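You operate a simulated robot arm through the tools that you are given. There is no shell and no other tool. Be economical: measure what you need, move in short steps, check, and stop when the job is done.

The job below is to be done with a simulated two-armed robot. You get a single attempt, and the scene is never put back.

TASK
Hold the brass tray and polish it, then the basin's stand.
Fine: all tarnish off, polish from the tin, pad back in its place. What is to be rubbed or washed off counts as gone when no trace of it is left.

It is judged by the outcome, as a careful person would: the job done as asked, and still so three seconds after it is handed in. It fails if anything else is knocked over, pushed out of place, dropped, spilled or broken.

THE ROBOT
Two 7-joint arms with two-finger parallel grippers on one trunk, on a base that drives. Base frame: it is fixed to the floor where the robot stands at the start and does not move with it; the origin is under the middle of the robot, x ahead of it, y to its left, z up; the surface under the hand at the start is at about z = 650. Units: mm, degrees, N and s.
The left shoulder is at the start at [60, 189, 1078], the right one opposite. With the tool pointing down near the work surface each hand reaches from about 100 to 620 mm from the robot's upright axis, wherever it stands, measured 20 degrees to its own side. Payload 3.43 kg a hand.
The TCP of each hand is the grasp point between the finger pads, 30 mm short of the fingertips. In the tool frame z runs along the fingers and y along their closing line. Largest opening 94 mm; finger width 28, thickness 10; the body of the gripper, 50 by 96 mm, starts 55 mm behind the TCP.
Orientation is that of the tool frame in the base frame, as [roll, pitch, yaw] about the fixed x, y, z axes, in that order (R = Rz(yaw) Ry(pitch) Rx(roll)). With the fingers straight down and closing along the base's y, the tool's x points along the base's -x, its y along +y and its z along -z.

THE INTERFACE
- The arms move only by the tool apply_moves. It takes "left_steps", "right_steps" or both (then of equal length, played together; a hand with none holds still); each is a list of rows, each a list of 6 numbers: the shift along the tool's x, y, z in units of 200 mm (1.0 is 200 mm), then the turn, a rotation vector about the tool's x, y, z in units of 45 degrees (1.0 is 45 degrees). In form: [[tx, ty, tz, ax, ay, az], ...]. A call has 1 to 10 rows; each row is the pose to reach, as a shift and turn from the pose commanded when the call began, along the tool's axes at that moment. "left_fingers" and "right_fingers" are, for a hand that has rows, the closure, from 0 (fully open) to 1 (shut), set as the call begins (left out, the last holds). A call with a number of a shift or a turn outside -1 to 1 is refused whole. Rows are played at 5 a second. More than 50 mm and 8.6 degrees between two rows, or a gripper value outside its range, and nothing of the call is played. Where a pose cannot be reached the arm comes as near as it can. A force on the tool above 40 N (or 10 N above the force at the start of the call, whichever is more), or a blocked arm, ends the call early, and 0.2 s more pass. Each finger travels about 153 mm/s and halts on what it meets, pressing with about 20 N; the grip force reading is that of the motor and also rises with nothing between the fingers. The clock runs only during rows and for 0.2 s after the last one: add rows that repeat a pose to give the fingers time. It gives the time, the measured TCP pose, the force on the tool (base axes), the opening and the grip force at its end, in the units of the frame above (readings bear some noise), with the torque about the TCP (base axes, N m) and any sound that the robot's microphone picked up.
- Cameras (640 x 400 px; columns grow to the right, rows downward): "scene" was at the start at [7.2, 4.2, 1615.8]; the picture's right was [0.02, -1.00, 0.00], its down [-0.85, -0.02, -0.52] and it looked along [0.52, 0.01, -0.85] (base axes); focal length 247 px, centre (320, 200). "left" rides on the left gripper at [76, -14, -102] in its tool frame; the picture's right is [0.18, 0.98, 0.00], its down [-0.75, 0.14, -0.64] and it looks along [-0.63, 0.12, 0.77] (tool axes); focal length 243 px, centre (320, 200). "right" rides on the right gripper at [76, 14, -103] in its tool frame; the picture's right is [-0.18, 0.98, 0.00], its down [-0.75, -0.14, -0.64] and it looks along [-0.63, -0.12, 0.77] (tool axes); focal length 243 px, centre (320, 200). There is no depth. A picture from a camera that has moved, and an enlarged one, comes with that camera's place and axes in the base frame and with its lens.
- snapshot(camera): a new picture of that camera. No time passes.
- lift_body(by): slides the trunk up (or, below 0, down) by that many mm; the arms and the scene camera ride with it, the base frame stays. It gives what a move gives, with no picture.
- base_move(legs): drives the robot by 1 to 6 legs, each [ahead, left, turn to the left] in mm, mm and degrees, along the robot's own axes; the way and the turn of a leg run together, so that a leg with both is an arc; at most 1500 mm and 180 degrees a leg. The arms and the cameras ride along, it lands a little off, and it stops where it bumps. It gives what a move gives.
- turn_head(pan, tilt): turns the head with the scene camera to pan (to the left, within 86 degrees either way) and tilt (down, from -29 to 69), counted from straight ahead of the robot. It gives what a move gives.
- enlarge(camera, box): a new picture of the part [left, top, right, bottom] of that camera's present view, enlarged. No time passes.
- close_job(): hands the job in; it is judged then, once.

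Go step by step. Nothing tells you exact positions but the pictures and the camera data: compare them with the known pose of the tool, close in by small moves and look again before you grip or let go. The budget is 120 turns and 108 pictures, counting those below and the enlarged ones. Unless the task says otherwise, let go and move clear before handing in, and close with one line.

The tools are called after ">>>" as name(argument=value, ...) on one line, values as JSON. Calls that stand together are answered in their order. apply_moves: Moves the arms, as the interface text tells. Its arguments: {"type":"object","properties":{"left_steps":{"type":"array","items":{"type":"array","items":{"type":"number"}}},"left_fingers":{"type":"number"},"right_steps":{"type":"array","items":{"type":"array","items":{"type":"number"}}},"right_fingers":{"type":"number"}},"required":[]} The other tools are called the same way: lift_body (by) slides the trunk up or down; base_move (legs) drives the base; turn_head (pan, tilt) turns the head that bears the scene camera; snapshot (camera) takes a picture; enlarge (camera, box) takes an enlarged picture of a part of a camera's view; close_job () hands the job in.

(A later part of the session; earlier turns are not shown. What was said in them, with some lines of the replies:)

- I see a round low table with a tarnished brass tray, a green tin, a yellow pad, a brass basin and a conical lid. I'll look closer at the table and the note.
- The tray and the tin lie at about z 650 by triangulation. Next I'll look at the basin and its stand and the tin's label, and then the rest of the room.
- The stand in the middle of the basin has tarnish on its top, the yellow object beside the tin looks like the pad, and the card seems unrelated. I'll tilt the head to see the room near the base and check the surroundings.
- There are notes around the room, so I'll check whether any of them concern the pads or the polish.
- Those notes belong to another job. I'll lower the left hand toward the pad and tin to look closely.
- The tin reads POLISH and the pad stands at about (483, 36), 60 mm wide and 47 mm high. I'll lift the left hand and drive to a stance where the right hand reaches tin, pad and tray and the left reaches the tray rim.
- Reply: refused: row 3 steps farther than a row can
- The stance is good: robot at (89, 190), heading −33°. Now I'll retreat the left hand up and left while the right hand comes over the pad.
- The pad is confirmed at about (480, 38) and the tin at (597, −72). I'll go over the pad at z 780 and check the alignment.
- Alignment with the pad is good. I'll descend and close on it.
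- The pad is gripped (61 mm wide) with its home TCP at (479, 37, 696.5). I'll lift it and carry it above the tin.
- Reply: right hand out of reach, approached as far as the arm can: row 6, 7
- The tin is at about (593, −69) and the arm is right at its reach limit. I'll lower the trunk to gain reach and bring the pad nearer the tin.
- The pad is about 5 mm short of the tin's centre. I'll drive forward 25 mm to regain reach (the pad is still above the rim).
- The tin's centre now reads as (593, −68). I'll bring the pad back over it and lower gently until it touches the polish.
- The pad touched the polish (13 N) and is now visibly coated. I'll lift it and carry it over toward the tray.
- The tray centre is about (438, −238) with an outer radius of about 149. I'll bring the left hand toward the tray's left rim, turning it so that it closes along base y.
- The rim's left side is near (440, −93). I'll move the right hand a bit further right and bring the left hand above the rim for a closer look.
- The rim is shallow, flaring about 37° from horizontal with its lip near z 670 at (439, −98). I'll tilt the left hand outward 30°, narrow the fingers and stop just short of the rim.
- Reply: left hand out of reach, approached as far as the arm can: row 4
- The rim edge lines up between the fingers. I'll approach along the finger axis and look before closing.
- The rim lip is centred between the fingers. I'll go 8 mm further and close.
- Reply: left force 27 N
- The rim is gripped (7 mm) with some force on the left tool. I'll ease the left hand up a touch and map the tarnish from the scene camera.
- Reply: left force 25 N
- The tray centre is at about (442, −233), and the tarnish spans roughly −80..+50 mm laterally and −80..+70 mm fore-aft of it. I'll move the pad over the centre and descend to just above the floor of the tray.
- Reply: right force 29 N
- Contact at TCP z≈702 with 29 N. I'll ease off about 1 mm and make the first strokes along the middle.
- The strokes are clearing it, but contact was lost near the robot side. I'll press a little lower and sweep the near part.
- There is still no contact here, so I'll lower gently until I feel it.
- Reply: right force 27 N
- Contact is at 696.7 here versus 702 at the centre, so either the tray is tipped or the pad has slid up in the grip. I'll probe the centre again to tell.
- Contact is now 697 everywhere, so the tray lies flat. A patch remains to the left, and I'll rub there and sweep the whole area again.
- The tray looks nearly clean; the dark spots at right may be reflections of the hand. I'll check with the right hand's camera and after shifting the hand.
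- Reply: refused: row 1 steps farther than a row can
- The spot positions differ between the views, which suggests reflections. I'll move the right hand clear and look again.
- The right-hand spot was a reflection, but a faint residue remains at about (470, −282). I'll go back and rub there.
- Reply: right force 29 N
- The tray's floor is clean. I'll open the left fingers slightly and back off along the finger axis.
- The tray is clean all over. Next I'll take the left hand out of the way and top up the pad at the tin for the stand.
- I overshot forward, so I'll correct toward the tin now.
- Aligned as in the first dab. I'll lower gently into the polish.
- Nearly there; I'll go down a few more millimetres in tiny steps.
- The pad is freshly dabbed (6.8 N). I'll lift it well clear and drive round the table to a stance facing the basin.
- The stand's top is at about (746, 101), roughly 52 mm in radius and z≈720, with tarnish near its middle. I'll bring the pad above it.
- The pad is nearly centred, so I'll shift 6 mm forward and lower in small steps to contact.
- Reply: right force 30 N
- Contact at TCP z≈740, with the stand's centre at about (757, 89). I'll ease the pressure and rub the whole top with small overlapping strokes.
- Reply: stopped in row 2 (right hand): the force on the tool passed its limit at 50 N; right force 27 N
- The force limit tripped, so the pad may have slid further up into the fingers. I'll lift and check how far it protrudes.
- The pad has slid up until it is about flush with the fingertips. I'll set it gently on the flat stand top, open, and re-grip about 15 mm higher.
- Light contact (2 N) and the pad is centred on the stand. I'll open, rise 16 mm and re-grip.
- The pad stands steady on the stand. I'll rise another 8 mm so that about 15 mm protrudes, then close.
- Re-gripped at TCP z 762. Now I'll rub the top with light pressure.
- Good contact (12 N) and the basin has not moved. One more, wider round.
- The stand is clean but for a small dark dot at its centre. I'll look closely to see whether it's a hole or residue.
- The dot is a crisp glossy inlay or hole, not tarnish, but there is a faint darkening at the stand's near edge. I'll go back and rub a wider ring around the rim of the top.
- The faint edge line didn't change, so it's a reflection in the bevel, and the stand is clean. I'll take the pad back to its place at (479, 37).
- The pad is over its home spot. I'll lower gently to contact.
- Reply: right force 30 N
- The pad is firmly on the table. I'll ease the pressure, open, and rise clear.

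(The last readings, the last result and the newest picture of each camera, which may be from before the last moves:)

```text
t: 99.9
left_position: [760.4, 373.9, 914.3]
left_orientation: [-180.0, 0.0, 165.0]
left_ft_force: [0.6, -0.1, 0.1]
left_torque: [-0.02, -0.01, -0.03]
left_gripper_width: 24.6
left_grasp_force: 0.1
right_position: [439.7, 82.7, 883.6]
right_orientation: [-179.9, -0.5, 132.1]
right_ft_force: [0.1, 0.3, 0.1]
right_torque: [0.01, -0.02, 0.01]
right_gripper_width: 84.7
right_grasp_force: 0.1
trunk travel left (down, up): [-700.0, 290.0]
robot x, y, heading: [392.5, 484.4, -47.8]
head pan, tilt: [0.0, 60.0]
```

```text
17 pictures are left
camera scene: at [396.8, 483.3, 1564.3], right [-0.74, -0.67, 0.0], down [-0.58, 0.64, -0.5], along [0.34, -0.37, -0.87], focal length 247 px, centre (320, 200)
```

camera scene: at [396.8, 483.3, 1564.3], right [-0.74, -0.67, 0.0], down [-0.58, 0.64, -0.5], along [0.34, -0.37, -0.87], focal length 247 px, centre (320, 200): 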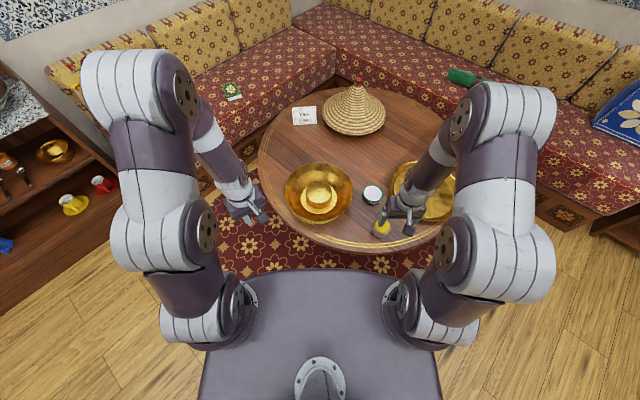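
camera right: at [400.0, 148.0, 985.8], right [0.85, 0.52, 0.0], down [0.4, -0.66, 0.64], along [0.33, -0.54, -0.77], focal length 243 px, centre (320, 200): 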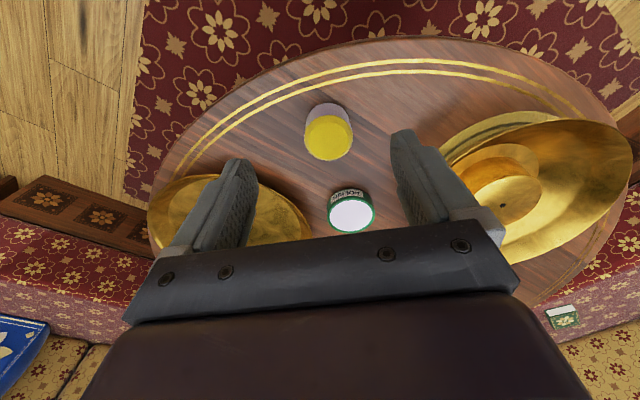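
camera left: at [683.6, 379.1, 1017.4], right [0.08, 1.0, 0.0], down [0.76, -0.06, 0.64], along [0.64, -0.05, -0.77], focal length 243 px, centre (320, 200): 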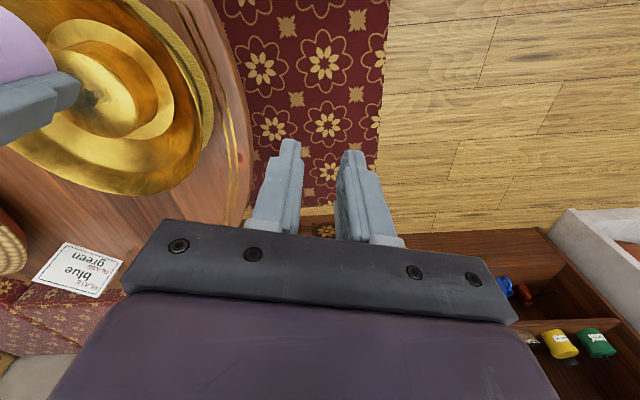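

The pad stands back in its place. I'll pull the right hand clear and take one last look at the tray and stand.

>>> apply_moves(right_steps=[[0.15, 0, -0.15, 0, 0, 0], [0.3, 0, -0.25, 0, 0, 0], [0.4, -0.15, -0.3, 0, 0, 0], [0.45, -0.35, -0.3, 0, 0, 0], [0.45, -0.55, -0.3, 0, 0, 0], [0.45, -0.55, -0.3, 0, 0, 0]])

>>> enlarge(camera="scene", box=[270, 140, 480, 260])

>>> enlarge(camera="right", box=[160, 60, 480, 260])

```text
t: 101.3
left_position: [761.5, 373.7, 914.5]
left_orientation: [179.9, 0.1, 165.0]
left_ft_force: [0.0, -0.2, 0.5]
left_torque: [0.03, 0.0, 0.04]
left_gripper_width: 24.3
left_grasp_force: 0.0
right_position: [299.1, 74.3, 943.5]
right_orientation: [-179.8, -0.5, 132.2]
right_ft_force: [0.0, -0.1, -0.4]
right_torque: [-0.02, -0.03, -0.01]
right_gripper_width: 84.5
right_grasp_force: 0.1
trunk travel left (down, up): [-700.0, 290.0]
robot x, y, heading: [393.1, 487.6, -47.9]
head pan, tilt: [0.0, 60.0]
```

```text
3.05 times, centred on (375, 200) of scene
camera zoom: at [398.0, 483.0, 1564.4], right [-0.74, -0.67, 0.0], down [-0.58, 0.64, -0.5], along [0.33, -0.37, -0.87], focal length 753 px, centre (152, 200)
```

zoom: 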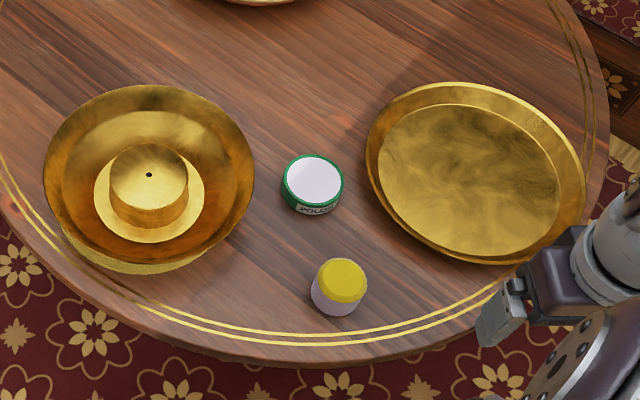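

```text
2.00 times, centred on (320, 160) of right
camera zoom: at [259.1, 140.0, 1045.1], right [0.85, 0.52, 0.0], down [0.41, -0.66, 0.64], along [0.33, -0.54, -0.77], focal length 485 px, centre (320, 280)
```

zoom: 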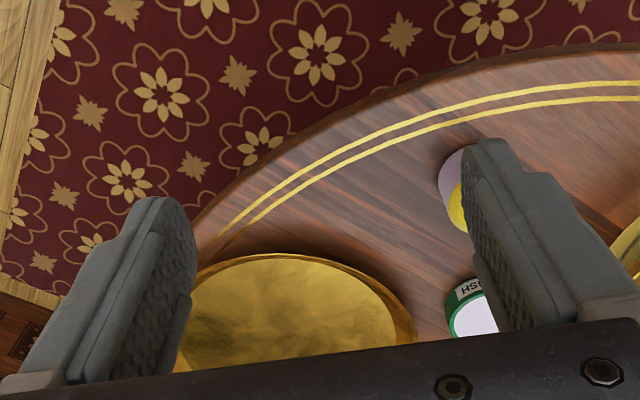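

Everything is in place: the tray and the stand top show no tarnish, the pad stands at its original spot, and the tin and basin haven't moved. Both hands are empty and clear, so I'll hand the job in.

>>> close_job()

```text
The job is handed in.
```

I polished the brass tray while holding it, then the basin's stand, both with polish from the tin. No tarnish shows on either in the last pictures, and the pad is back in its place. Three details: the tray shifted about 3 mm while held; I briefly set the pad on the stand top to re-grip it; and the small dark dot left at the stand's centre looks like an inlay or hole, not tarnish.
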